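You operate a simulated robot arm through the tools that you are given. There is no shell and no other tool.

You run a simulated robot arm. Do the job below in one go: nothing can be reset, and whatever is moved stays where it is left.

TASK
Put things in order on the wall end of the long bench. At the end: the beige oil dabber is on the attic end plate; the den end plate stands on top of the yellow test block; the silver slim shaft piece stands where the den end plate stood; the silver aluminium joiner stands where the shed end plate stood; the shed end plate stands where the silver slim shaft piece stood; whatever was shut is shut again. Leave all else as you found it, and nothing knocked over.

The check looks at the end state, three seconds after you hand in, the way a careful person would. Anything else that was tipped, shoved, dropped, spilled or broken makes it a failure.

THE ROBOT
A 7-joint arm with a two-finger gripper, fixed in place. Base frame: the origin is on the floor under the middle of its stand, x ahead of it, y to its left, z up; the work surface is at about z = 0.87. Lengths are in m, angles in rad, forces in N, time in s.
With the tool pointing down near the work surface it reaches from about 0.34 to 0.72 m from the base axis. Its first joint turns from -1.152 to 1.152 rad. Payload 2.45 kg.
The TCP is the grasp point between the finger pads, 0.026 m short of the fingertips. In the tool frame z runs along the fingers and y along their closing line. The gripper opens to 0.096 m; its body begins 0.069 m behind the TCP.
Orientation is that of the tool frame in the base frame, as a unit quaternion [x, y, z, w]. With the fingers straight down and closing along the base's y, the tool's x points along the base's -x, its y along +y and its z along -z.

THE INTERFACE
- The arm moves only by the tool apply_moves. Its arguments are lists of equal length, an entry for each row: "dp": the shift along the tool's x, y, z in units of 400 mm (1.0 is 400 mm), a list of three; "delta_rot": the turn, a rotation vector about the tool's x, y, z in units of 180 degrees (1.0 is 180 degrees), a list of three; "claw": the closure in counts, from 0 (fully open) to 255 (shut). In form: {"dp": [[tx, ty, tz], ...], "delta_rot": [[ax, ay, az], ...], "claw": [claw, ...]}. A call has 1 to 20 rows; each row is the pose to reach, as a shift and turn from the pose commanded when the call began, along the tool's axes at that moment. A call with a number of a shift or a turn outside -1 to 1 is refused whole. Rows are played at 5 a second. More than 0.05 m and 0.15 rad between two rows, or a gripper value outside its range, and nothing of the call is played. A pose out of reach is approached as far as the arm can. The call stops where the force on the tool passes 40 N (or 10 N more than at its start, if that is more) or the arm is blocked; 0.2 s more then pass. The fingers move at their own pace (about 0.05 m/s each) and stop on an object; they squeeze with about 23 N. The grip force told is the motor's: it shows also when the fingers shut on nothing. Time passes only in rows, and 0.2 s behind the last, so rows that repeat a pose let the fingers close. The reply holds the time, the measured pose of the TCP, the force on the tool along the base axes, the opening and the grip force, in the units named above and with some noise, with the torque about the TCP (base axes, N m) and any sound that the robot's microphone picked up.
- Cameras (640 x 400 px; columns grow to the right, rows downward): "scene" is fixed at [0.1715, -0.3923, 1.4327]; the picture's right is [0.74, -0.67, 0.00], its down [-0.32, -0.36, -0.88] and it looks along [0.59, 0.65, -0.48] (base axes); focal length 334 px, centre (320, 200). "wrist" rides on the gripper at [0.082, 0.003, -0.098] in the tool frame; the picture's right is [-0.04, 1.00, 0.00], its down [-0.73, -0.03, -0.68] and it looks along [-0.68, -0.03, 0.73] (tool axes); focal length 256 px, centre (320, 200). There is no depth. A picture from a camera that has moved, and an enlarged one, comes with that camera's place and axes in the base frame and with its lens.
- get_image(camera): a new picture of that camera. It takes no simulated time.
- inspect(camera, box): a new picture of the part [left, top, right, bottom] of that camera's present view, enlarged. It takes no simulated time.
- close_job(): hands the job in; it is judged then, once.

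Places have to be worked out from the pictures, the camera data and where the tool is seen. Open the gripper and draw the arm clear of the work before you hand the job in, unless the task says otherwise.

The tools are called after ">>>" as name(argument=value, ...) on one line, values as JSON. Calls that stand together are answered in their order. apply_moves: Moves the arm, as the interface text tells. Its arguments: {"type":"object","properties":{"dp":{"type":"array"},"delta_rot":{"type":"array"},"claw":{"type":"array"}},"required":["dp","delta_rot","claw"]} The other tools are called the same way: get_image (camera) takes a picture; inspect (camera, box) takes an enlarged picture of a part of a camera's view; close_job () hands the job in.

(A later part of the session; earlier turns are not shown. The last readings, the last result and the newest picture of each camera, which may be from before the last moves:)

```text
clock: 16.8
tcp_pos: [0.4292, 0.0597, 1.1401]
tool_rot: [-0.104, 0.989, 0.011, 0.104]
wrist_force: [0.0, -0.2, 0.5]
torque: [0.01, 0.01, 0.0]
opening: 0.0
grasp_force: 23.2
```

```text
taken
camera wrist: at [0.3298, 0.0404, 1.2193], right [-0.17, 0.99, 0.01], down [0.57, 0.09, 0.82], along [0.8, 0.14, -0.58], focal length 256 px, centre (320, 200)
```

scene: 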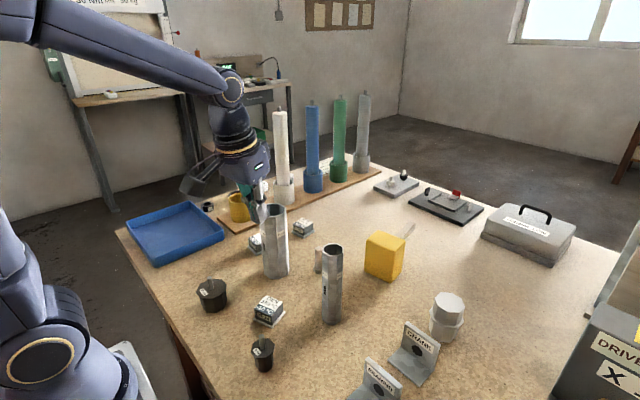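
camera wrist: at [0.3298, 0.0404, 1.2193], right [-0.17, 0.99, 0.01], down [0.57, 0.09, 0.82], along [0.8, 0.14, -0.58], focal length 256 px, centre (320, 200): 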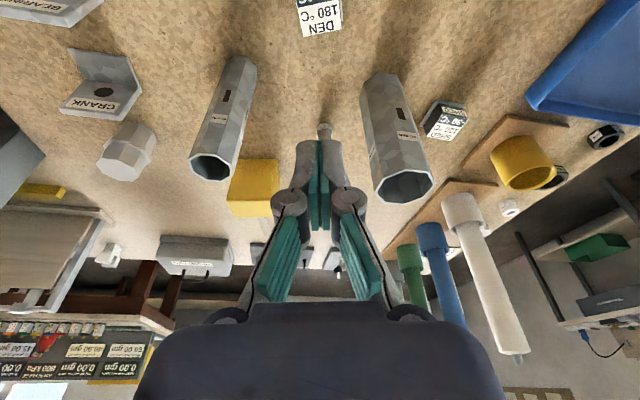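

The fingers came up empty: DEN slipped out and stayed on the bench. I check whether it was disturbed.

>>> inspect(camera="scene", box=[240, 285, 300, 335])

>>> inspect(camera="wrist", box=[270, 0, 370, 60])

```text
8.00 times, centred on (270, 310) of scene
camera zoom: at [0.1714, -0.3923, 1.4327], right [0.74, -0.67, 0.0], down [-0.32, -0.36, -0.88], along [0.59, 0.65, -0.48], focal length 2671 px, centre (720, -680)
```

zoom: 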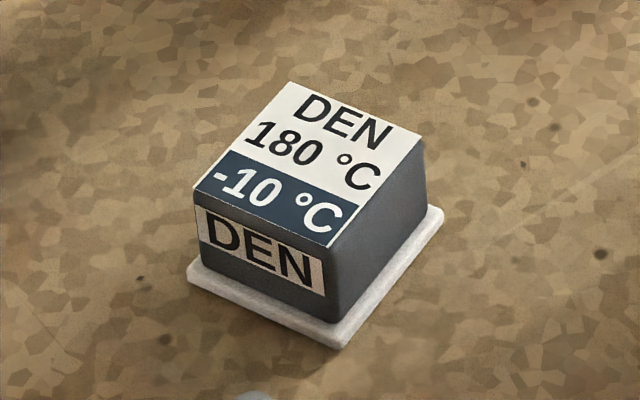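

```text
6.40 times, centred on (320, 30) of wrist
camera zoom: at [0.3298, 0.0404, 1.2193], right [-0.17, 0.99, 0.01], down [0.57, 0.09, 0.82], along [0.8, 0.14, -0.58], focal length 1638 px, centre (320, 1288)
```

zoom: 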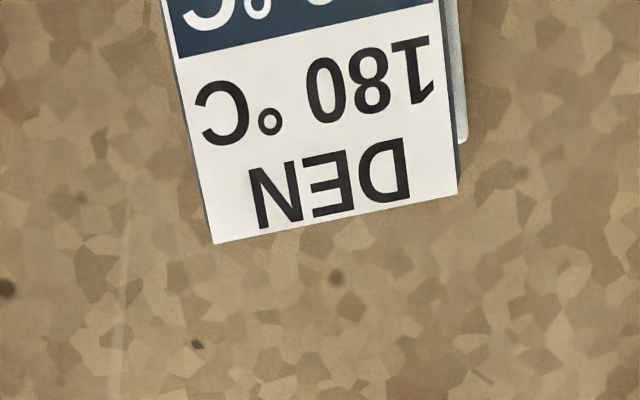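

DEN is still upright and essentially in place, but it rotated a few degrees more counter-clockwise. I straighten the tool to vertical and open the fingers to measure its new pose.

>>> apply_moves(dp=[[0, 0, 0], [0, 0, 0], [0, 0, 0], [0, 0, 0]], delta_rot=[[0, 0.03, 0], [0, 0.0667, 0], [0, 0.0667, 0], [0, 0.0667, 0]], claw=[0, 0, 0, 0])

>>> inspect(camera="wrist", box=[270, 0, 380, 100])

>>> get_image(camera="wrist")

```text
clock: 17.8
tcp_pos: [0.4284, 0.06, 1.1409]
tool_rot: [-0.106, 0.994, 0.0, 0.0]
wrist_force: [-0.1, -0.4, 1.1]
torque: [-0.01, 0.01, 0.0]
opening: 0.0923
grasp_force: 0.1
```

```text
4.00 times, centred on (325, 50) of wrist
camera zoom: at [0.3478, 0.045, 1.2391], right [-0.17, 0.99, 0.0], down [0.72, 0.12, 0.68], along [0.67, 0.12, -0.73], focal length 1024 px, centre (300, 800)
```

zoom: 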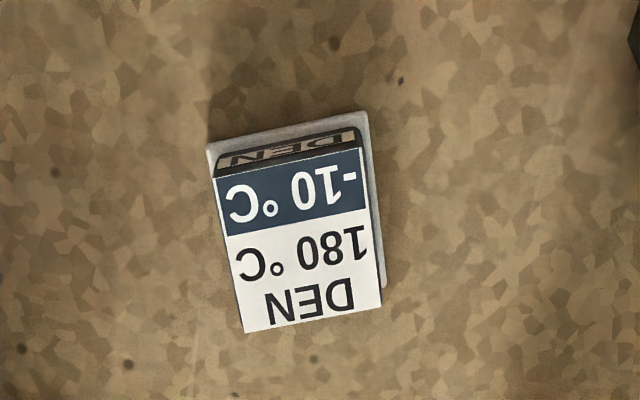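

```text
taken
camera wrist: at [0.3478, 0.045, 1.2391], right [-0.17, 0.99, 0.0], down [0.72, 0.12, 0.68], along [0.67, 0.12, -0.73], focal length 256 px, centre (320, 200)
```

wrist: 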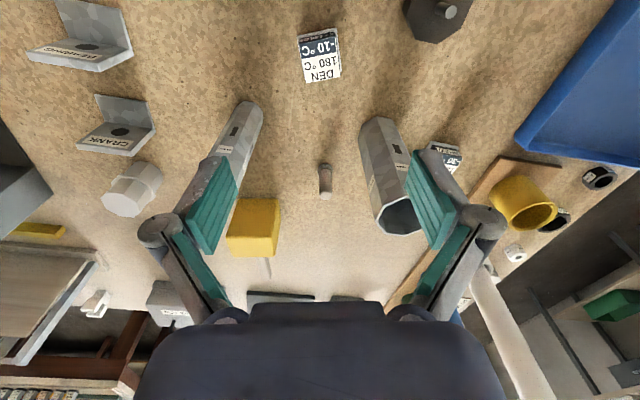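

DEN's centre is now about (0.433, 0.060) with yaw ≈ 20°. I'll go for a vertical grasp: add the 8° yaw and descend with open fingers to TCP z≈0.906.

>>> apply_moves(dp=[[-0.004, -0.001, 0.1], [-0.008, -0.001, 0.2], [-0.012, -0.002, 0.3], [-0.012, -0.002, 0.4], [-0.012, -0.002, 0.48], [-0.012, -0.002, 0.54], [-0.012, -0.002, 0.5875], [-0.012, -0.002, 0.5875]], delta_rot=[[0, 0, -0.0152], [0, 0, -0.0304], [0, 0, -0.0456], [0, 0, -0.0456], [0, 0, -0.0456], [0, 0, -0.0456], [0, 0, -0.0456], [0, 0, -0.0456]], claw=[0, 0, 0, 0, 0, 0, 0, 0])

>>> get_image(camera="wrist")

>>> inspect(camera="scene", box=[220, 260, 320, 340])

```text
clock: 19.6
tcp_pos: [0.4352, 0.0598, 0.9042]
tool_rot: [-0.176, 0.984, 0.0, 0.0]
wrist_force: [0.1, 0.0, -0.3]
torque: [-0.03, -0.01, -0.02]
opening: 0.0958
grasp_force: 0.0
```

```text
taken
camera wrist: at [0.3574, 0.0336, 1.0042], right [-0.31, 0.95, 0.0], down [0.7, 0.23, 0.68], along [0.65, 0.21, -0.73], focal length 256 px, centre (320, 200)
```

wrist: 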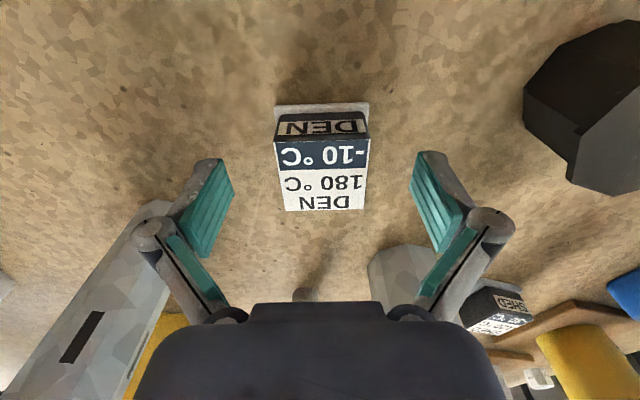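

```text
5.00 times, centred on (270, 300) of scene
camera zoom: at [0.1715, -0.3923, 1.4327], right [0.74, -0.67, 0.0], down [-0.32, -0.36, -0.88], along [0.59, 0.65, -0.48], focal length 1669 px, centre (570, -300)
```

zoom: 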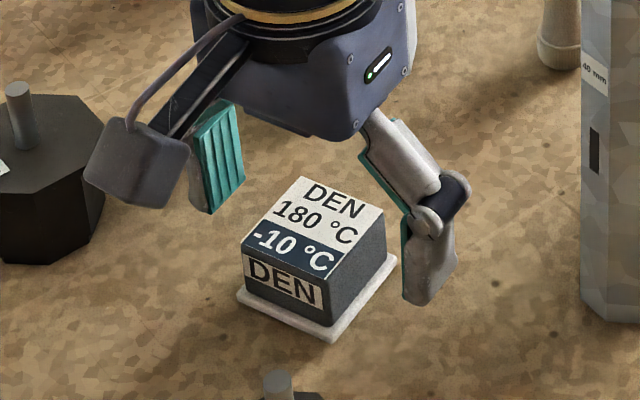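

The TCP is ~5 mm further out than DEN's centre, so I back it up 5 mm, close, and then do a slow 12 mm test lift while watching the opening and forces.

>>> apply_moves(dp=[[0.0125, 0, 0], [0.0125, 0, 0], [0.0125, 0, 0], [0.0125, 0, 0], [0.0125, 0, 0], [0.0125, 0, 0], [0.0125, 0, 0]], delta_rot=[[0, 0, 0], [0, 0, 0], [0, 0, 0], [0, 0, 0], [0, 0, 0], [0, 0, 0], [0, 0, 0]], claw=[0, 255, 255, 255, 255, 255, 255])

>>> get_image(camera="wrist")

>>> inspect(camera="scene", box=[220, 260, 320, 340])

>>> apply_moves(dp=[[0, 0, -0.0075], [0, 0, -0.015], [0, 0, -0.0225], [0, 0, -0.03], [0, 0, -0.03]], delta_rot=[[0, 0, 0], [0, 0, 0], [0, 0, 0], [0, 0, 0], [0, 0, 0]], claw=[255, 255, 255, 255, 255])

>>> inspect(camera="scene", box=[220, 260, 320, 340])

>>> get_image(camera="wrist")

```text
clock: 21.2
tcp_pos: [0.4291, 0.0577, 0.9061]
tool_rot: [-0.176, 0.984, 0.0, 0.001]
wrist_force: [-0.9, 1.0, 5.0]
torque: [-0.01, 0.06, -0.03]
opening: 0.044
grasp_force: 22.9
```

```text
taken
camera wrist: at [0.3516, 0.0322, 1.0043], right [-0.31, 0.95, 0.0], down [0.7, 0.23, 0.68], along [0.65, 0.21, -0.73], focal length 256 px, centre (320, 200)
```

wrist: 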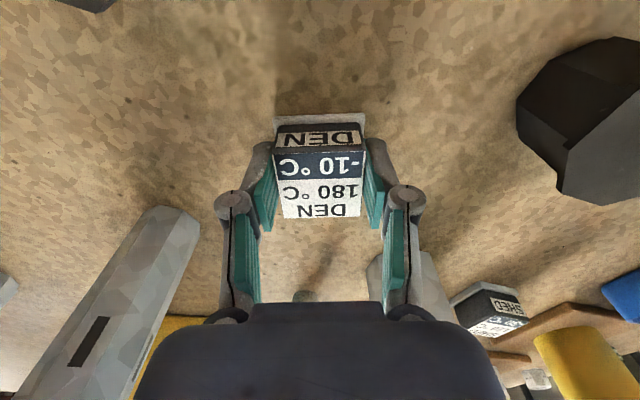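

```text
5.00 times, centred on (270, 300) of scene
camera zoom: at [0.1714, -0.3923, 1.4327], right [0.74, -0.67, 0.0], down [-0.32, -0.36, -0.88], along [0.59, 0.65, -0.48], focal length 1669 px, centre (570, -300)
```

zoom: 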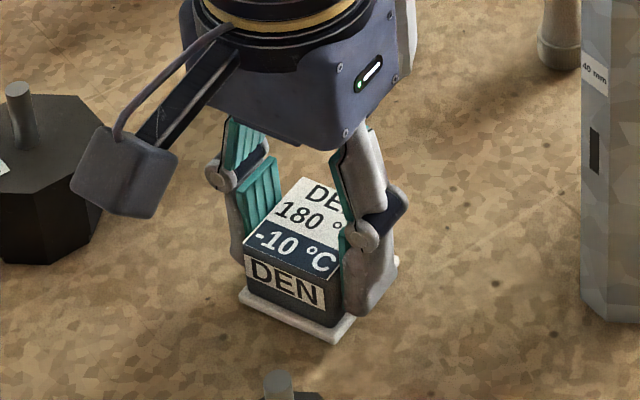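

```text
clock: 22.4
tcp_pos: [0.4285, 0.0573, 0.9182]
tool_rot: [-0.176, 0.984, 0.0, 0.0]
wrist_force: [0.5, -0.3, -0.5]
torque: [-0.02, 0.04, 0.0]
opening: 0.0441
grasp_force: 23.3
```

```text
5.00 times, centred on (270, 300) of scene
camera zoom: at [0.1715, -0.3923, 1.4327], right [0.74, -0.67, 0.0], down [-0.32, -0.36, -0.88], along [0.59, 0.65, -0.48], focal length 1669 px, centre (570, -300)
```

zoom: 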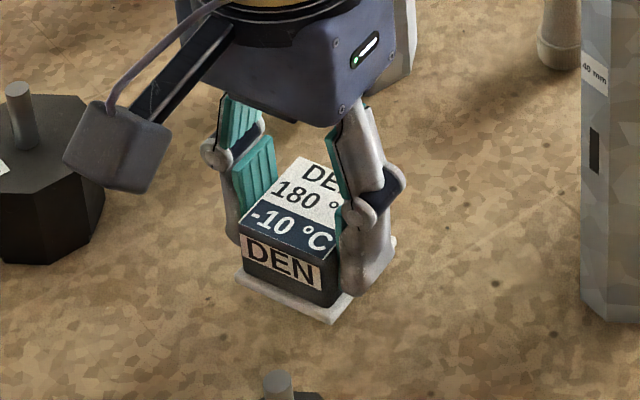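

```text
taken
camera wrist: at [0.3509, 0.0322, 1.0165], right [-0.31, 0.95, 0.0], down [0.7, 0.23, 0.68], along [0.65, 0.21, -0.73], focal length 256 px, centre (320, 200)
```

wrist: 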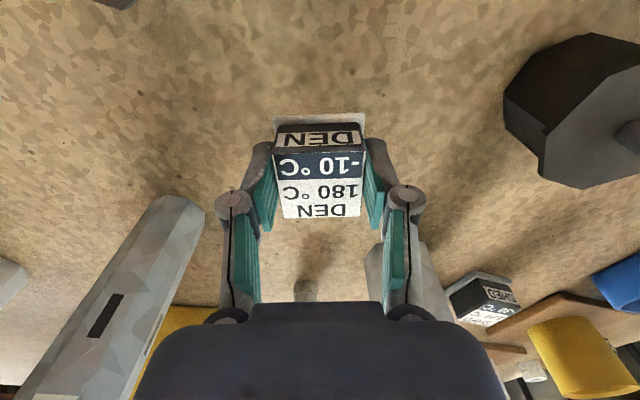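

This time DEN came up cleanly (opening steady at 44 mm). I continue lifting gently to z≈1.14 at a moderate pace and check it is still held.

>>> apply_moves(dp=[[0, 0, -0.04], [0, 0, -0.1], [0, 0, -0.17], [0, 0, -0.24], [0, 0, -0.31], [0, 0, -0.38], [0, 0, -0.45], [0, 0, -0.515], [0, 0, -0.555], [0, 0, -0.555]], delta_rot=[[0, 0, 0], [0, 0, 0], [0, 0, 0], [0, 0, 0], [0, 0, 0], [0, 0, 0], [0, 0, 0], [0, 0, 0], [0, 0, 0], [0, 0, 0]], claw=[255, 255, 255, 255, 255, 255, 255, 255, 255, 255])

>>> get_image(camera="wrist")

>>> get_image(camera="scene")

```text
clock: 24.6
tcp_pos: [0.4284, 0.0575, 1.1416]
tool_rot: [-0.176, 0.984, -0.001, 0.0]
wrist_force: [0.0, -0.1, 0.4]
torque: [-0.01, 0.02, -0.03]
opening: 0.0439
grasp_force: 23.5
```

```text
taken
camera wrist: at [0.3505, 0.0311, 1.2395], right [-0.31, 0.95, 0.0], down [0.7, 0.23, 0.68], along [0.65, 0.21, -0.73], focal length 256 px, centre (320, 200)
```

wrist: 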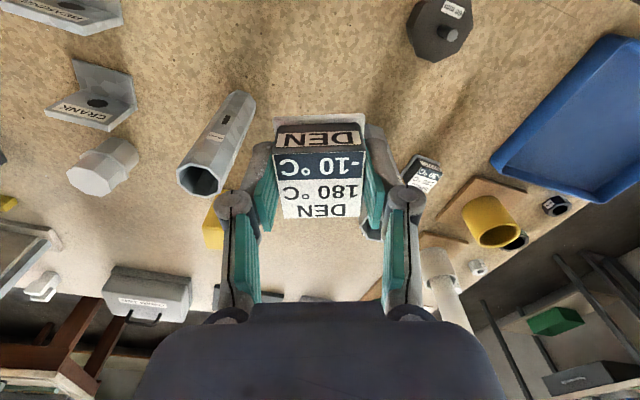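

```text
taken
```

scene: 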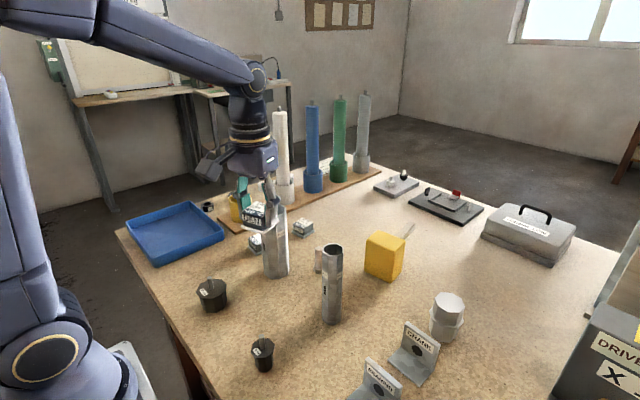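

DEN is securely held. I carry it at z≈1.14 over to (0.68, -0.013), turning the tool back toward the yellow block's ~10° yaw on the way.

>>> apply_moves(dp=[[-0.04, -0.03, 0], [-0.11, -0.08, 0], [-0.18, -0.13, 0], [-0.25, -0.18, 0], [-0.32, -0.23, 0], [-0.39, -0.28, 0], [-0.46, -0.332, 0], [-0.51, -0.368, 0], [-0.53, -0.382, 0], [-0.53, -0.382, 0]], delta_rot=[[0, 0, 0.006], [0, 0, 0.014], [0, 0, 0.022], [0, 0, 0.03], [0, 0, 0.038], [0, 0, 0.046], [0, 0, 0.053], [0, 0, 0.0594], [0, 0, 0.0594], [0, 0, 0.0594]], claw=[255, 255, 255, 255, 255, 255, 255, 255, 255, 255])

>>> get_image(camera="wrist")

>>> get_image(camera="scene")

```text
clock: 26.8
tcp_pos: [0.6819, -0.0126, 1.1394]
tool_rot: [-0.084, 0.996, -0.001, 0.0]
wrist_force: [0.2, 0.7, -0.5]
torque: [0.01, 0.02, 0.0]
opening: 0.044
grasp_force: 22.5
```

```text
taken
camera wrist: at [0.6004, -0.0231, 1.2381], right [-0.13, 0.99, 0.0], down [0.73, 0.09, 0.68], along [0.67, 0.09, -0.73], focal length 256 px, centre (320, 200)
```

wrist: 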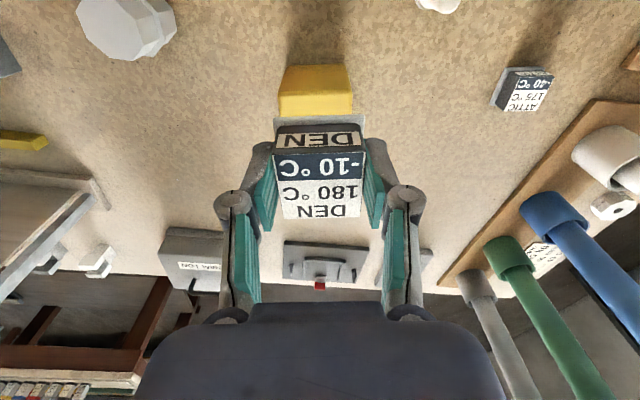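

```text
taken
```

scene: 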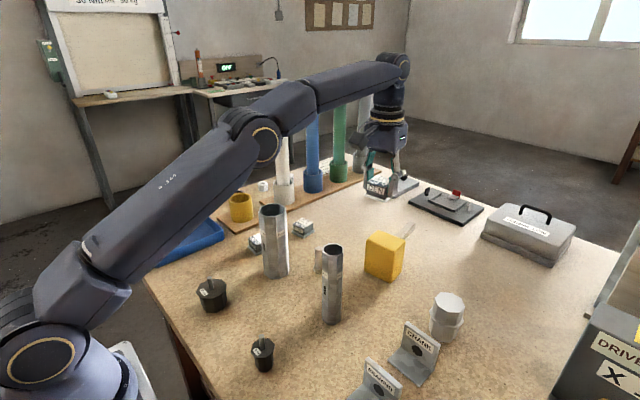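

DEN is still held. I enlarge the wrist view to measure the yellow block's top edges relative to the held plate.

>>> inspect(camera="wrist", box=[240, 40, 400, 240])

>>> inspect(camera="scene", box=[330, 150, 450, 300])

```text
2.00 times, centred on (320, 140) of wrist
camera zoom: at [0.6004, -0.0231, 1.2381], right [-0.13, 0.99, 0.0], down [0.73, 0.09, 0.68], along [0.67, 0.09, -0.73], focal length 512 px, centre (320, 320)
```

zoom: 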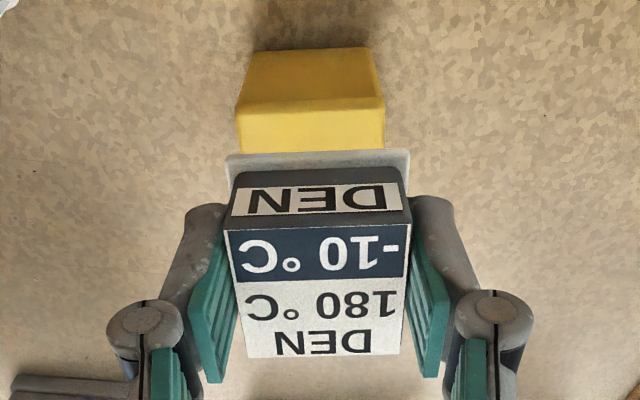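

```text
2.67 times, centred on (390, 225) of scene
camera zoom: at [0.1715, -0.3923, 1.4327], right [0.74, -0.67, 0.0], down [-0.32, -0.36, -0.88], along [0.59, 0.65, -0.48], focal length 890 px, centre (133, 133)
```

zoom: 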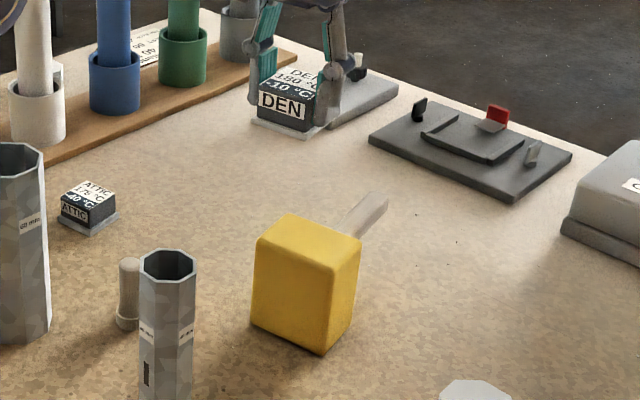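

The block's near edge centre is about (0.699, -0.015), its centre about (0.727, -0.011), top z≈0.965. I move to (0.724, -0.011, 1.06) with a small 4.5° outward tilt for reach, keeping the plate well above the block.

>>> apply_moves(dp=[[-0.026, -0.0034, 0.05], [-0.052, -0.0068, 0.1], [-0.078, -0.01, 0.15], [-0.104, -0.0135, 0.2], [-0.104, -0.0135, 0.2]], delta_rot=[[0, -0.00625, 0], [0, -0.0125, 0], [0, -0.01875, 0], [0, -0.025, 0], [0, -0.025, 0]], claw=[255, 255, 255, 255, 255])

>>> get_image(camera="wrist")

>>> inspect(camera="scene", box=[330, 170, 450, 300])

```text
clock: 28.0
tcp_pos: [0.7216, -0.0097, 1.0587]
tool_rot: [-0.083, 0.996, 0.003, 0.039]
wrist_force: [-0.3, -0.5, -0.3]
torque: [0.01, 0.01, -0.01]
opening: 0.0441
grasp_force: 22.6
```

```text
taken
camera wrist: at [0.6333, -0.0212, 1.1505], right [-0.13, 0.99, 0.0], down [0.67, 0.08, 0.73], along [0.73, 0.1, -0.68], focal length 256 px, centre (320, 200)
```

wrist: 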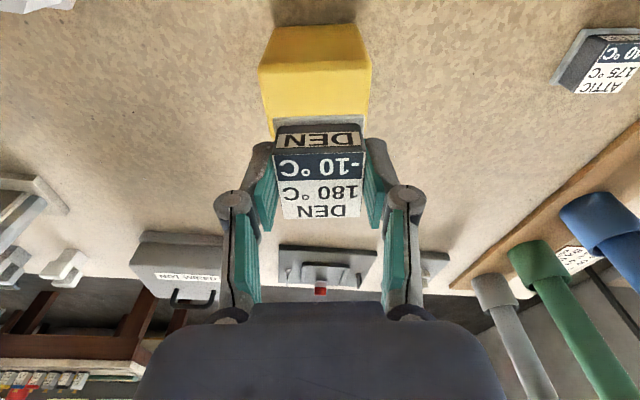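

```text
3.08 times, centred on (390, 235) of scene
camera zoom: at [0.1715, -0.3923, 1.4327], right [0.74, -0.67, 0.0], down [-0.32, -0.36, -0.88], along [0.59, 0.65, -0.48], focal length 1027 px, centre (105, 92)
```

zoom: 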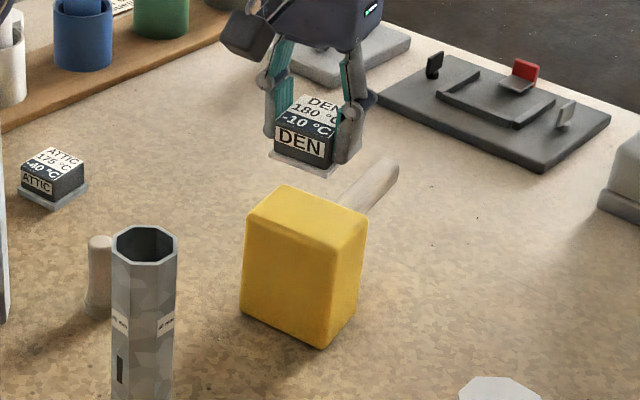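

Reached with no limit. The block's centre line lies ~3 mm to the -y side of the TCP; I correct that and descend to TCP z≈1.011, about 1 cm above expected contact.

>>> apply_moves(dp=[[0.0019, -0.0027, 0.04], [0.0038, -0.0054, 0.08], [0.0058, -0.0082, 0.12], [0.0058, -0.0082, 0.12]], delta_rot=[[0, 0, 0], [0, 0, 0], [0, 0, 0], [0, 0, 0]], claw=[255, 255, 255, 255])

>>> inspect(camera="wrist", box=[220, 20, 420, 240])

>>> inspect(camera="scene", box=[340, 200, 440, 290])

```text
clock: 29.0
tcp_pos: [0.723, -0.0129, 1.011]
tool_rot: [-0.083, 0.996, 0.004, 0.04]
wrist_force: [1.0, 0.1, 0.0]
torque: [0.0, -0.02, -0.01]
opening: 0.0439
grasp_force: 23.0
```

```text
1.82 times, centred on (320, 130) of wrist
camera zoom: at [0.6351, -0.0259, 1.1034], right [-0.13, 0.99, 0.0], down [0.67, 0.08, 0.73], along [0.73, 0.1, -0.68], focal length 465 px, centre (320, 327)
```

zoom: 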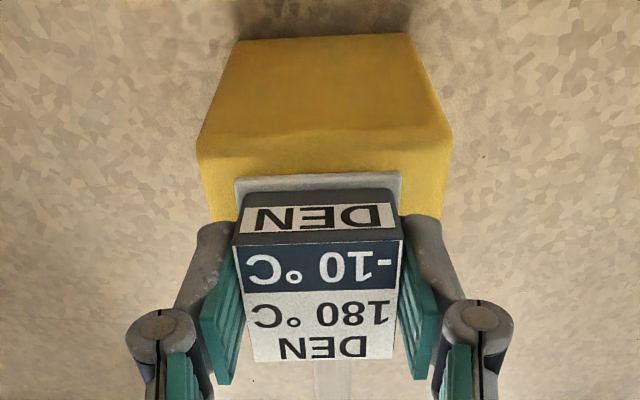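

```text
4.44 times, centred on (390, 245) of scene
camera zoom: at [0.1715, -0.3923, 1.4327], right [0.74, -0.67, 0.0], down [-0.32, -0.36, -0.88], along [0.59, 0.65, -0.48], focal length 1484 px, centre (9, 0)
```

zoom: 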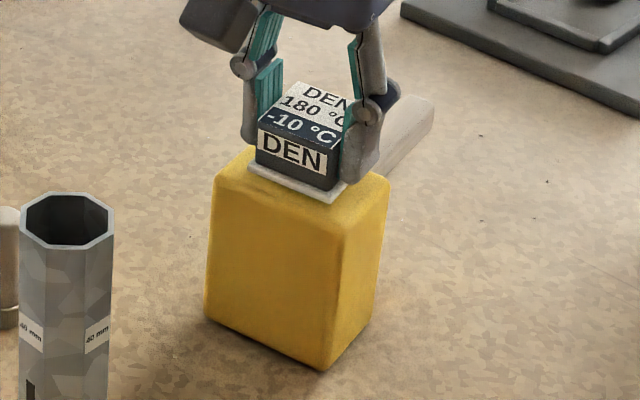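

DEN is centred over the block, with about 1 cm to go. I creep down 8 mm in 2 mm steps and read the force.

>>> apply_moves(dp=[[0.0004, 0, 0.005], [0.0008, 0, 0.01], [0.0012, 0, 0.015], [0.0016, 0, 0.02], [0.0016, 0, 0.02]], delta_rot=[[0, 0, 0], [0, 0, 0], [0, 0, 0], [0, 0, 0], [0, 0, 0]], claw=[255, 255, 255, 255, 255])

>>> inspect(camera="scene", box=[340, 200, 440, 290])

```text
clock: 30.2
tcp_pos: [0.7245, -0.0135, 1.006]
tool_rot: [-0.084, 0.996, 0.003, 0.042]
wrist_force: [-1.6, 0.5, 18.8]
torque: [-0.02, 0.46, -0.01]
opening: 0.0442
grasp_force: 22.8
```

```text
4.44 times, centred on (390, 245) of scene
camera zoom: at [0.171, -0.3923, 1.4328], right [0.74, -0.67, 0.0], down [-0.32, -0.36, -0.88], along [0.59, 0.65, -0.48], focal length 1484 px, centre (9, 0)
```

zoom: 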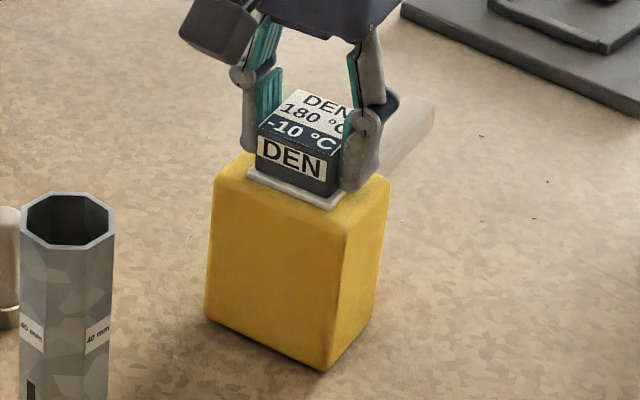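

Contact: 18.8 N up at TCP z≈1.006. I ease up about 2.5 mm to take off the load, then open the fingers fully to release DEN.

>>> apply_moves(dp=[[-0.0003, 0, -0.003], [-0.0005, 0, -0.006], [-0.0005, 0, -0.006], [-0.0005, 0, -0.006], [-0.0005, 0, -0.006], [-0.0005, 0, -0.006]], delta_rot=[[0, 0, 0], [0, 0, 0], [0, 0, 0], [0, 0, 0], [0, 0, 0], [0, 0, 0]], claw=[255, 255, 100, 40, 0, 0])

>>> inspect(camera="scene", box=[340, 200, 440, 290])

>>> get_image(camera="wrist")

```text
clock: 31.6
tcp_pos: [0.7242, -0.0128, 1.0059]
tool_rot: [-0.084, 0.996, 0.004, 0.039]
wrist_force: [-0.4, -1.3, -0.4]
torque: [-0.03, 0.04, -0.01]
opening: 0.0959
grasp_force: 0.1
```

```text
4.44 times, centred on (390, 245) of scene
camera zoom: at [0.1715, -0.3923, 1.4327], right [0.74, -0.67, 0.0], down [-0.32, -0.36, -0.88], along [0.59, 0.65, -0.48], focal length 1484 px, centre (9, 0)
```

zoom: 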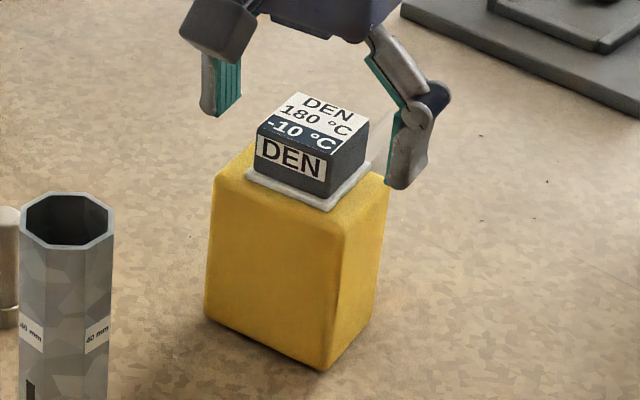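

```text
taken
camera wrist: at [0.6354, -0.0259, 1.0977], right [-0.13, 0.99, 0.0], down [0.67, 0.08, 0.73], along [0.73, 0.1, -0.68], focal length 256 px, centre (320, 200)
```

wrist: 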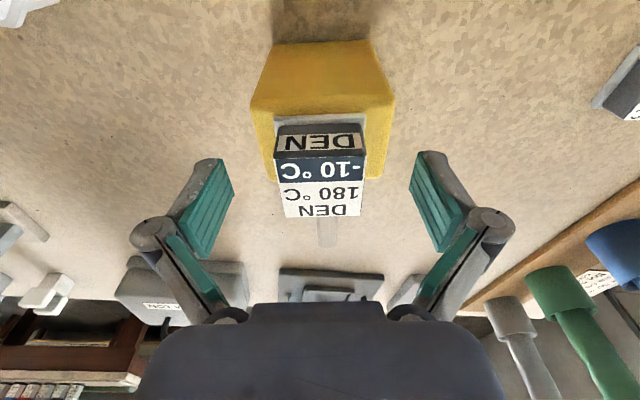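

DEN stands flat on the yellow block. I lift straight up clear of it, then retreat toward the slim tube (ending near (0.45, -0.035, 1.166)), returning the tool to vertical and yaw 0.

>>> apply_moves(dp=[[-0.0069, 0, -0.0872], [-0.0137, 0, -0.1745], [0.068, 0.0073, -0.209], [0.15, 0.0146, -0.244], [0.232, 0.0219, -0.279], [0.3135, 0.0293, -0.313], [0.395, 0.0366, -0.348], [0.477, 0.0439, -0.383], [0.559, 0.0512, -0.417], [0.641, 0.0585, -0.452], [0.641, 0.0585, -0.452]], delta_rot=[[0, 0, 0], [0, 0, 0], [0, 0, 0], [0.0003, 0.004, 0.009], [0.0007, 0.008, 0.018], [0.001, 0.012, 0.027], [0.0014, 0.016, 0.036], [0.0018, 0.021, 0.045], [0.0021, 0.025, 0.0535], [0.0021, 0.025, 0.0535], [0.0021, 0.025, 0.0535]], claw=[0, 0, 0, 0, 0, 0, 0, 0, 0, 0, 0])

>>> get_image(camera="wrist")

>>> get_image(camera="scene")

```text
clock: 34.0
tcp_pos: [0.4521, -0.0365, 1.1678]
tool_rot: [0.001, 1.0, -0.001, 0.0]
wrist_force: [0.2, -0.3, -0.3]
torque: [-0.01, 0.01, -0.01]
opening: 0.096
grasp_force: 0.2
```

```text
taken
camera wrist: at [0.3701, -0.0333, 1.2663], right [0.04, 1.0, 0.0], down [0.73, -0.03, 0.68], along [0.68, -0.03, -0.73], focal length 256 px, centre (320, 200)
```

wrist: 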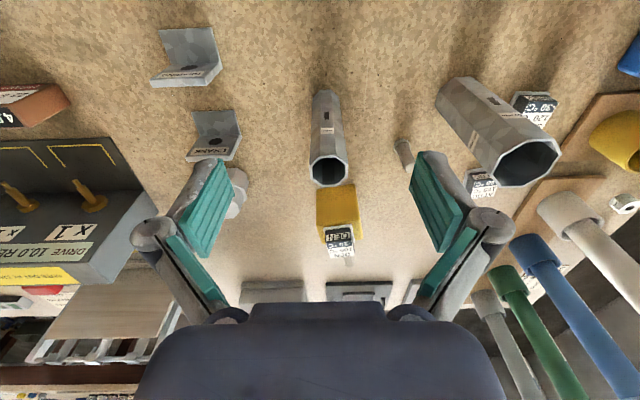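

```text
taken
```

scene: 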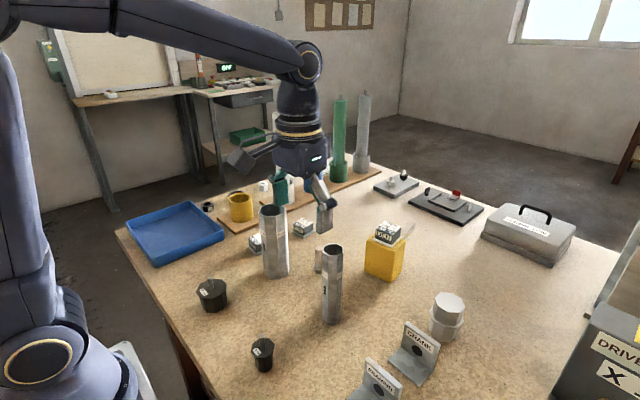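

Den is safely on the block. I now zoom on the slim tube in both views to get its axis, height and flats.

>>> inspect(camera="wrist", box=[280, 80, 380, 200])

>>> inspect(camera="scene", box=[300, 235, 370, 335])

>>> inspect(camera="scene", box=[350, 210, 430, 290])

```text
3.33 times, centred on (330, 140) of wrist
camera zoom: at [0.3701, -0.0333, 1.2663], right [0.04, 1.0, 0.0], down [0.73, -0.03, 0.68], along [0.68, -0.03, -0.73], focal length 853 px, centre (287, 400)
```

zoom: 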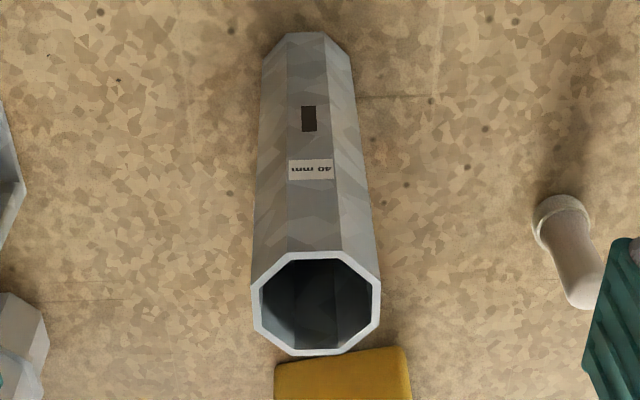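

```text
4.00 times, centred on (335, 285) of scene
camera zoom: at [0.1714, -0.3923, 1.4327], right [0.74, -0.67, 0.0], down [-0.32, -0.36, -0.88], along [0.59, 0.65, -0.48], focal length 1335 px, centre (260, -140)
```

zoom: 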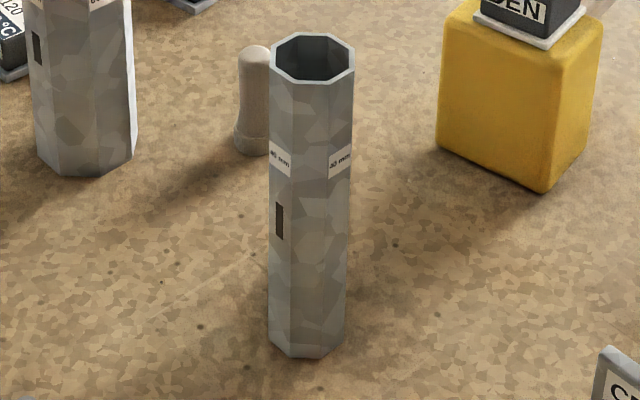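

```text
5.00 times, centred on (390, 250) of scene
camera zoom: at [0.1714, -0.3923, 1.4327], right [0.74, -0.67, 0.0], down [-0.32, -0.36, -0.88], along [0.59, 0.65, -0.48], focal length 1669 px, centre (-30, -50)
```

zoom: 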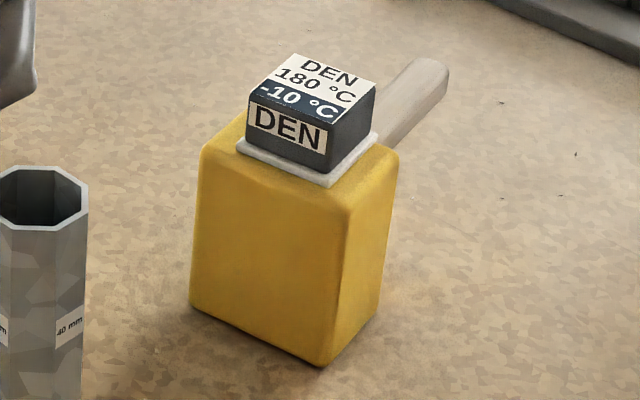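

The slim tube is 40 mm across flats, ~180 mm tall (top z≈1.05), centred about (0.529, -0.032), with flats square to base y. I move over it at height and then descend with open fingers to TCP z≈1.005.

>>> apply_moves(dp=[[-0.0963, 0.0057, 0], [-0.1925, 0.0113, 0], [-0.1925, 0.0113, 0.08], [-0.1925, 0.0113, 0.16], [-0.1925, 0.0113, 0.24], [-0.1925, 0.0113, 0.32], [-0.1925, 0.0113, 0.4075], [-0.1925, 0.0113, 0.4075]], delta_rot=[[0, 0, 0], [0, 0, 0], [0, 0, 0], [0, 0, 0], [0, 0, 0], [0, 0, 0], [0, 0, 0], [0, 0, 0]], claw=[0, 0, 0, 0, 0, 0, 0, 0])

>>> get_image(camera="wrist")

>>> inspect(camera="scene", box=[270, 200, 390, 340])

```text
clock: 35.8
tcp_pos: [0.5318, -0.0305, 1.0033]
tool_rot: [0.001, 1.0, 0.0, 0.0]
wrist_force: [0.2, -0.3, -0.7]
torque: [0.0, 0.0, 0.0]
opening: 0.096
grasp_force: 0.1
```

```text
taken
camera wrist: at [0.4504, -0.0281, 1.1028], right [0.04, 1.0, 0.0], down [0.73, -0.03, 0.68], along [0.68, -0.03, -0.73], focal length 256 px, centre (320, 200)
```

wrist: 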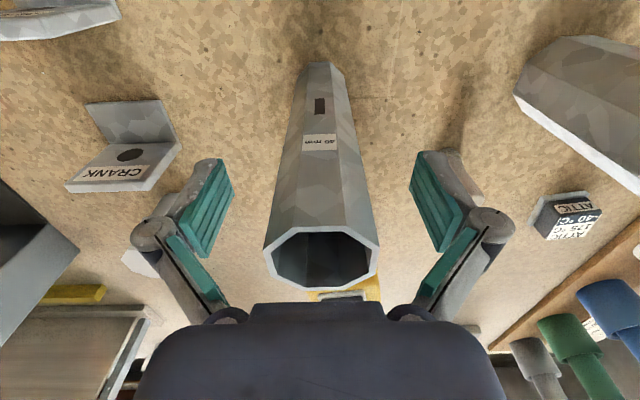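

```text
2.86 times, centred on (330, 270) of scene
camera zoom: at [0.1715, -0.3923, 1.4327], right [0.74, -0.67, 0.0], down [-0.32, -0.36, -0.88], along [0.59, 0.65, -0.48], focal length 954 px, centre (291, 0)
```

zoom: 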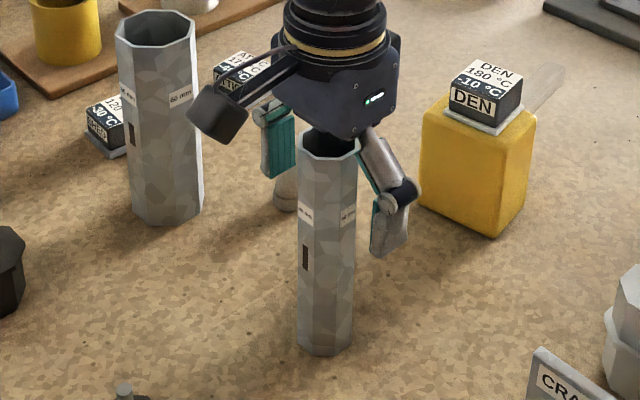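

Tube top ring is centred on the TCP in both directions (tube axis ≈ (0.531, -0.031)). I close the fingers on it.

>>> apply_moves(dp=[[0, 0, 0], [0, 0, 0], [0, 0, 0], [0, 0, 0], [0, 0, 0], [0, 0, 0]], delta_rot=[[0, 0, 0], [0, 0, 0], [0, 0, 0], [0, 0, 0], [0, 0, 0], [0, 0, 0]], claw=[120, 180, 255, 255, 255, 255])

>>> get_image(camera="wrist")

>>> inspect(camera="scene", box=[270, 200, 390, 340])

```text
clock: 37.2
tcp_pos: [0.5313, -0.0301, 1.0044]
tool_rot: [0.0, 1.0, 0.0, 0.0]
wrist_force: [0.4, -0.1, 0.8]
torque: [-0.03, -0.01, 0.02]
opening: 0.0394
grasp_force: 23.4
```

```text
taken
camera wrist: at [0.4504, -0.0281, 1.1032], right [0.04, 1.0, 0.0], down [0.73, -0.03, 0.68], along [0.68, -0.03, -0.73], focal length 256 px, centre (320, 200)
```

wrist: 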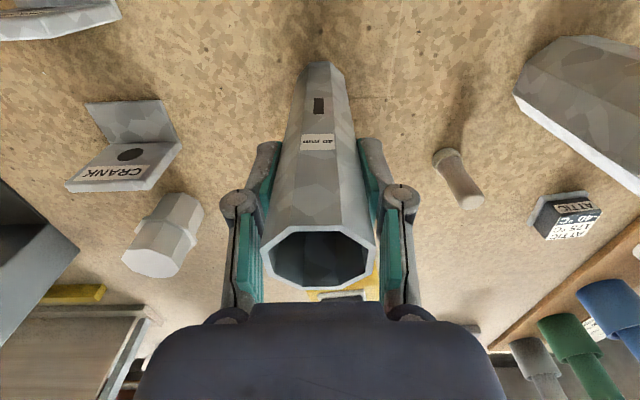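

```text
2.86 times, centred on (330, 270) of scene
camera zoom: at [0.1714, -0.3923, 1.4327], right [0.74, -0.67, 0.0], down [-0.32, -0.36, -0.88], along [0.59, 0.65, -0.48], focal length 954 px, centre (291, 0)
```

zoom: 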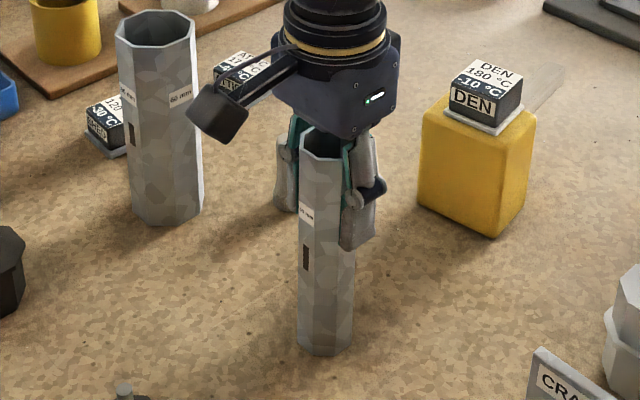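

Gripped at 39.4 mm. I lift slowly by about 16 mm and check that the tube follows.

>>> apply_moves(dp=[[0, 0, -0.008], [0, 0, -0.016], [0, 0, -0.024], [0, 0, -0.032], [0, 0, -0.04], [0, 0, -0.04]], delta_rot=[[0, 0, 0], [0, 0, 0], [0, 0, 0], [0, 0, 0], [0, 0, 0], [0, 0, 0]], claw=[255, 255, 255, 255, 255, 255])

>>> get_image(camera="wrist")

>>> inspect(camera="scene", box=[270, 200, 390, 340])

```text
clock: 38.6
tcp_pos: [0.5312, -0.0307, 1.0195]
tool_rot: [0.0, 1.0, 0.0, 0.0]
wrist_force: [-0.4, 0.0, -2.1]
torque: [0.02, 0.04, -0.01]
opening: 0.0398
grasp_force: 23.0
```

```text
taken
camera wrist: at [0.4496, -0.0285, 1.1181], right [0.04, 1.0, 0.0], down [0.73, -0.03, 0.68], along [0.68, -0.03, -0.73], focal length 256 px, centre (320, 200)
```

wrist: 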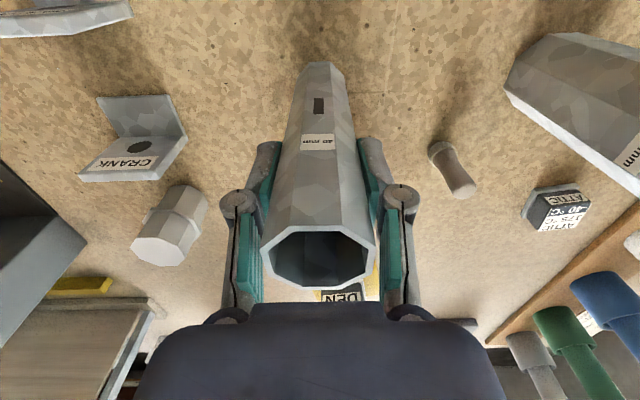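

```text
2.86 times, centred on (330, 270) of scene
camera zoom: at [0.1715, -0.3923, 1.4327], right [0.74, -0.67, 0.0], down [-0.32, -0.36, -0.88], along [0.59, 0.65, -0.48], focal length 954 px, centre (291, 0)
```

zoom: 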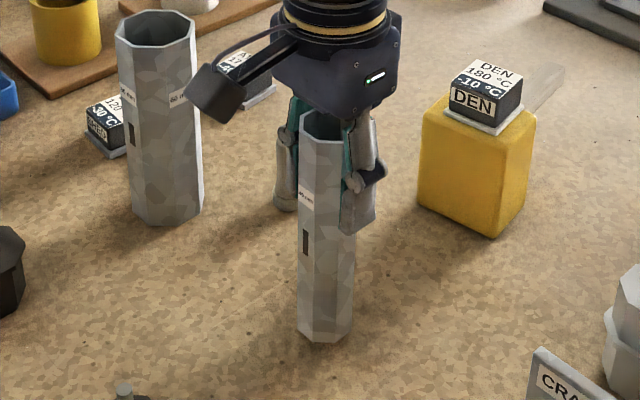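

The tube hangs straight (about 2 N). I raise it a further 30 mm and carry it over to DEN's old spot, judged at (0.4295, 0.058).

>>> apply_moves(dp=[[0, 0, -0.04], [0, 0, -0.075], [0.05, 0.0436, -0.075], [0.1, 0.0872, -0.075], [0.15, 0.1308, -0.075], [0.2, 0.1744, -0.075], [0.24, 0.2093, -0.075], [0.2543, 0.2218, -0.075], [0.2543, 0.2218, -0.075]], delta_rot=[[0, 0, 0], [0, 0, 0], [0, 0, 0], [0, 0, 0], [0, 0, 0], [0, 0, 0], [0, 0, 0], [0, 0, 0], [0, 0, 0]], claw=[255, 255, 255, 255, 255, 255, 255, 255, 255])

>>> get_image(camera="wrist")

>>> inspect(camera="scene", box=[200, 200, 360, 380])

```text
clock: 40.6
tcp_pos: [0.4281, 0.0595, 1.0489]
tool_rot: [0.0, 1.0, 0.0, 0.0]
wrist_force: [0.7, 0.3, -1.6]
torque: [-0.01, 0.02, 0.0]
opening: 0.0395
grasp_force: 22.8
```

```text
taken
camera wrist: at [0.347, 0.0613, 1.1471], right [0.04, 1.0, 0.0], down [0.73, -0.03, 0.68], along [0.68, -0.03, -0.73], focal length 256 px, centre (320, 200)
```

wrist: 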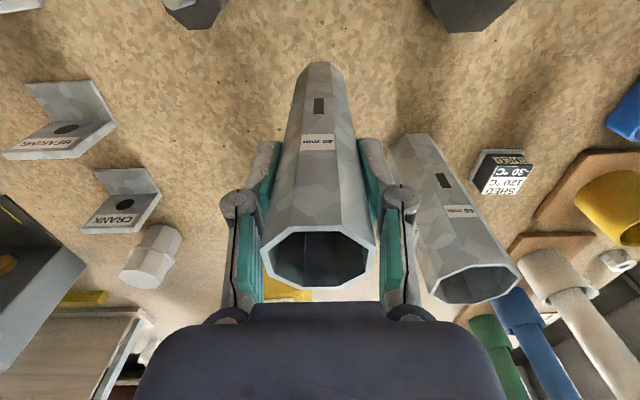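

```text
2.22 times, centred on (280, 290) of scene
camera zoom: at [0.1715, -0.3923, 1.4327], right [0.74, -0.67, 0.0], down [-0.32, -0.36, -0.88], along [0.59, 0.65, -0.48], focal length 742 px, centre (409, 0)
```

zoom: 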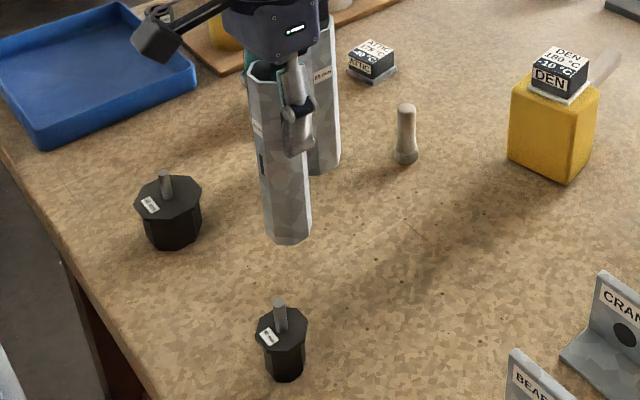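

The tube is over the old DEN spot. I lower it 37 mm to just above the surface.

>>> apply_moves(dp=[[0, -0.001, 0.03], [0, -0.002, 0.06], [0, -0.002, 0.0925], [0, -0.002, 0.0925]], delta_rot=[[0, 0, 0], [0, 0, 0], [0, 0, 0], [0, 0, 0]], claw=[255, 255, 255, 255])

>>> apply_moves(dp=[[0, 0, 0.005], [0, 0, 0.01], [0, 0, 0.015], [0, 0, 0.015]], delta_rot=[[0, 0, 0], [0, 0, 0], [0, 0, 0], [0, 0, 0]], claw=[255, 255, 255, 255])

>>> inspect(camera="scene", box=[200, 200, 360, 380])

```text
clock: 41.6
tcp_pos: [0.4309, 0.0594, 1.0096]
tool_rot: [0.0, 1.0, 0.0, -0.001]
wrist_force: [0.6, 0.0, -1.6]
torque: [0.0, 0.01, 0.01]
opening: 0.0399
grasp_force: 22.9
```

```text
clock: 42.6
tcp_pos: [0.4304, 0.0583, 1.0046]
tool_rot: [0.001, 1.0, 0.0, 0.0]
wrist_force: [0.6, 0.5, -2.0]
torque: [0.0, -0.01, 0.0]
opening: 0.0398
grasp_force: 23.0
```

```text
2.22 times, centred on (280, 290) of scene
camera zoom: at [0.1715, -0.3923, 1.4327], right [0.74, -0.67, 0.0], down [-0.32, -0.36, -0.88], along [0.59, 0.65, -0.48], focal length 742 px, centre (409, 0)
```

zoom: 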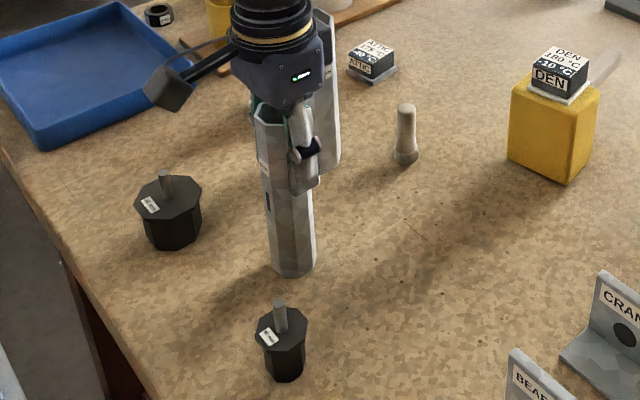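

Still hanging freely (-2 N). I creep down another 3 mm.

>>> apply_moves(dp=[[0, 0, 0.0025], [0, 0, 0.005], [0, 0, 0.0075], [0, 0, 0.0075]], delta_rot=[[0, 0, 0], [0, 0, 0], [0, 0, 0], [0, 0, 0]], claw=[255, 255, 255, 255])

```text
clock: 43.6
tcp_pos: [0.4298, 0.058, 1.0037]
tool_rot: [0.0, 1.0, 0.0, 0.001]
wrist_force: [-1.2, 1.9, 16.8]
torque: [0.03, 0.0, -0.01]
opening: 0.0398
grasp_force: 22.7
```

Contact (16.8 N). I ease up ~1.7 mm to remove the load, then open the fingers to release the tube.

>>> apply_moves(dp=[[0, 0, -0.0022], [0, 0, -0.0042], [0, 0, -0.0042]], delta_rot=[[0, 0, 0], [0, 0, 0], [0, 0, 0]], claw=[255, 255, 255])

>>> apply_moves(dp=[[0, 0, 0], [0, 0, 0], [0, 0, 0], [0, 0, 0], [0, 0, 0]], delta_rot=[[0, 0, 0], [0, 0, 0], [0, 0, 0], [0, 0, 0], [0, 0, 0]], claw=[120, 90, 40, 0, 0])

>>> get_image(camera="wrist")

>>> inspect(camera="scene", box=[200, 200, 360, 380])

```text
clock: 44.4
tcp_pos: [0.4295, 0.0576, 1.0052]
tool_rot: [0.002, 1.0, -0.001, 0.0]
wrist_force: [-0.1, -0.5, -1.0]
torque: [0.01, -0.03, -0.05]
opening: 0.0396
grasp_force: 22.6
```

```text
clock: 45.6
tcp_pos: [0.4301, 0.0582, 1.0058]
tool_rot: [0.001, 1.0, 0.0, 0.0]
wrist_force: [-0.9, 0.7, -0.4]
torque: [-0.02, 0.01, 0.0]
opening: 0.0961
grasp_force: 0.1
```

```text
taken
camera wrist: at [0.3481, 0.0604, 1.1037], right [0.04, 1.0, 0.0], down [0.73, -0.03, 0.68], along [0.68, -0.03, -0.73], focal length 256 px, centre (320, 200)
```

wrist: 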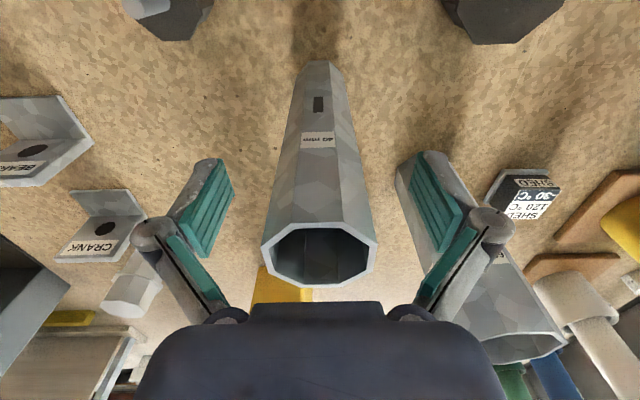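

```text
2.22 times, centred on (280, 290) of scene
camera zoom: at [0.1715, -0.3923, 1.4327], right [0.74, -0.67, 0.0], down [-0.32, -0.36, -0.88], along [0.59, 0.65, -0.48], focal length 742 px, centre (409, 0)
```

zoom: 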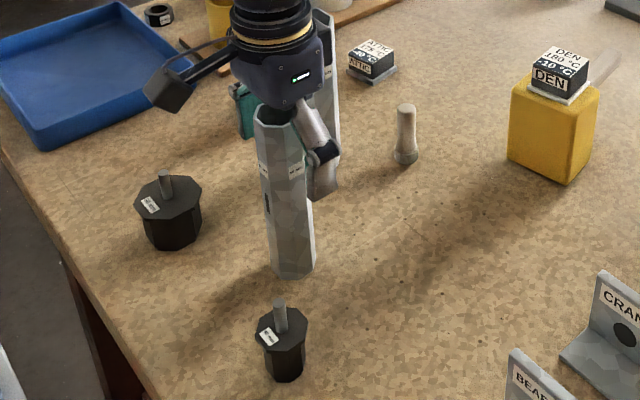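

The slim tube stands on DEN's old spot. I withdraw straight up, then move left at z≈1.17 to view the SHED plate.

>>> apply_moves(dp=[[0, 0, -0.08], [0, 0, -0.17], [0, 0, -0.26], [0, 0, -0.35], [0, 0, -0.41], [0, 0.1, -0.41], [0, 0.2, -0.41], [0, 0.3, -0.41], [0, 0.4, -0.41], [0, 0.5, -0.41], [0, 0.53, -0.41], [0, 0.53, -0.41]], delta_rot=[[0, 0, 0], [0, 0, 0], [0, 0, 0], [0, 0, 0], [0, 0, 0], [0, 0, 0], [0, 0, 0], [0, 0, 0], [0, 0, 0], [0, 0, 0], [0, 0, 0], [0, 0, 0]], claw=[0, 0, 0, 0, 0, 0, 0, 0, 0, 0, 0, 0])

>>> get_image(camera="wrist")

>>> get_image(camera="scene")

```text
clock: 48.2
tcp_pos: [0.4301, 0.2684, 1.1689]
tool_rot: [0.0, 1.0, 0.0, 0.0]
wrist_force: [-0.3, 0.3, 0.2]
torque: [-0.01, 0.03, 0.05]
opening: 0.0961
grasp_force: 0.1
```

```text
taken
camera wrist: at [0.3485, 0.2716, 1.2677], right [0.04, 1.0, 0.0], down [0.73, -0.03, 0.68], along [0.68, -0.03, -0.73], focal length 256 px, centre (320, 200)
```

wrist: 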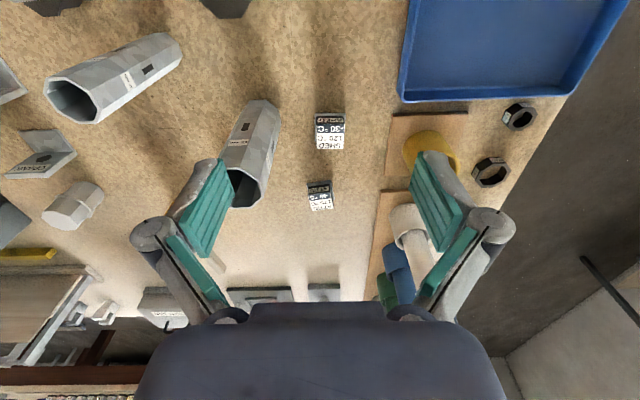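

```text
taken
```

scene: 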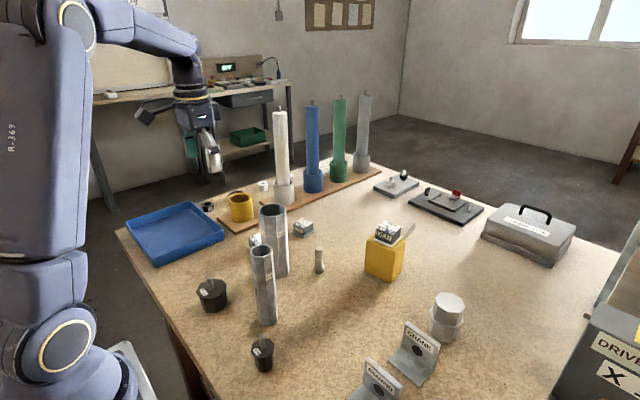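

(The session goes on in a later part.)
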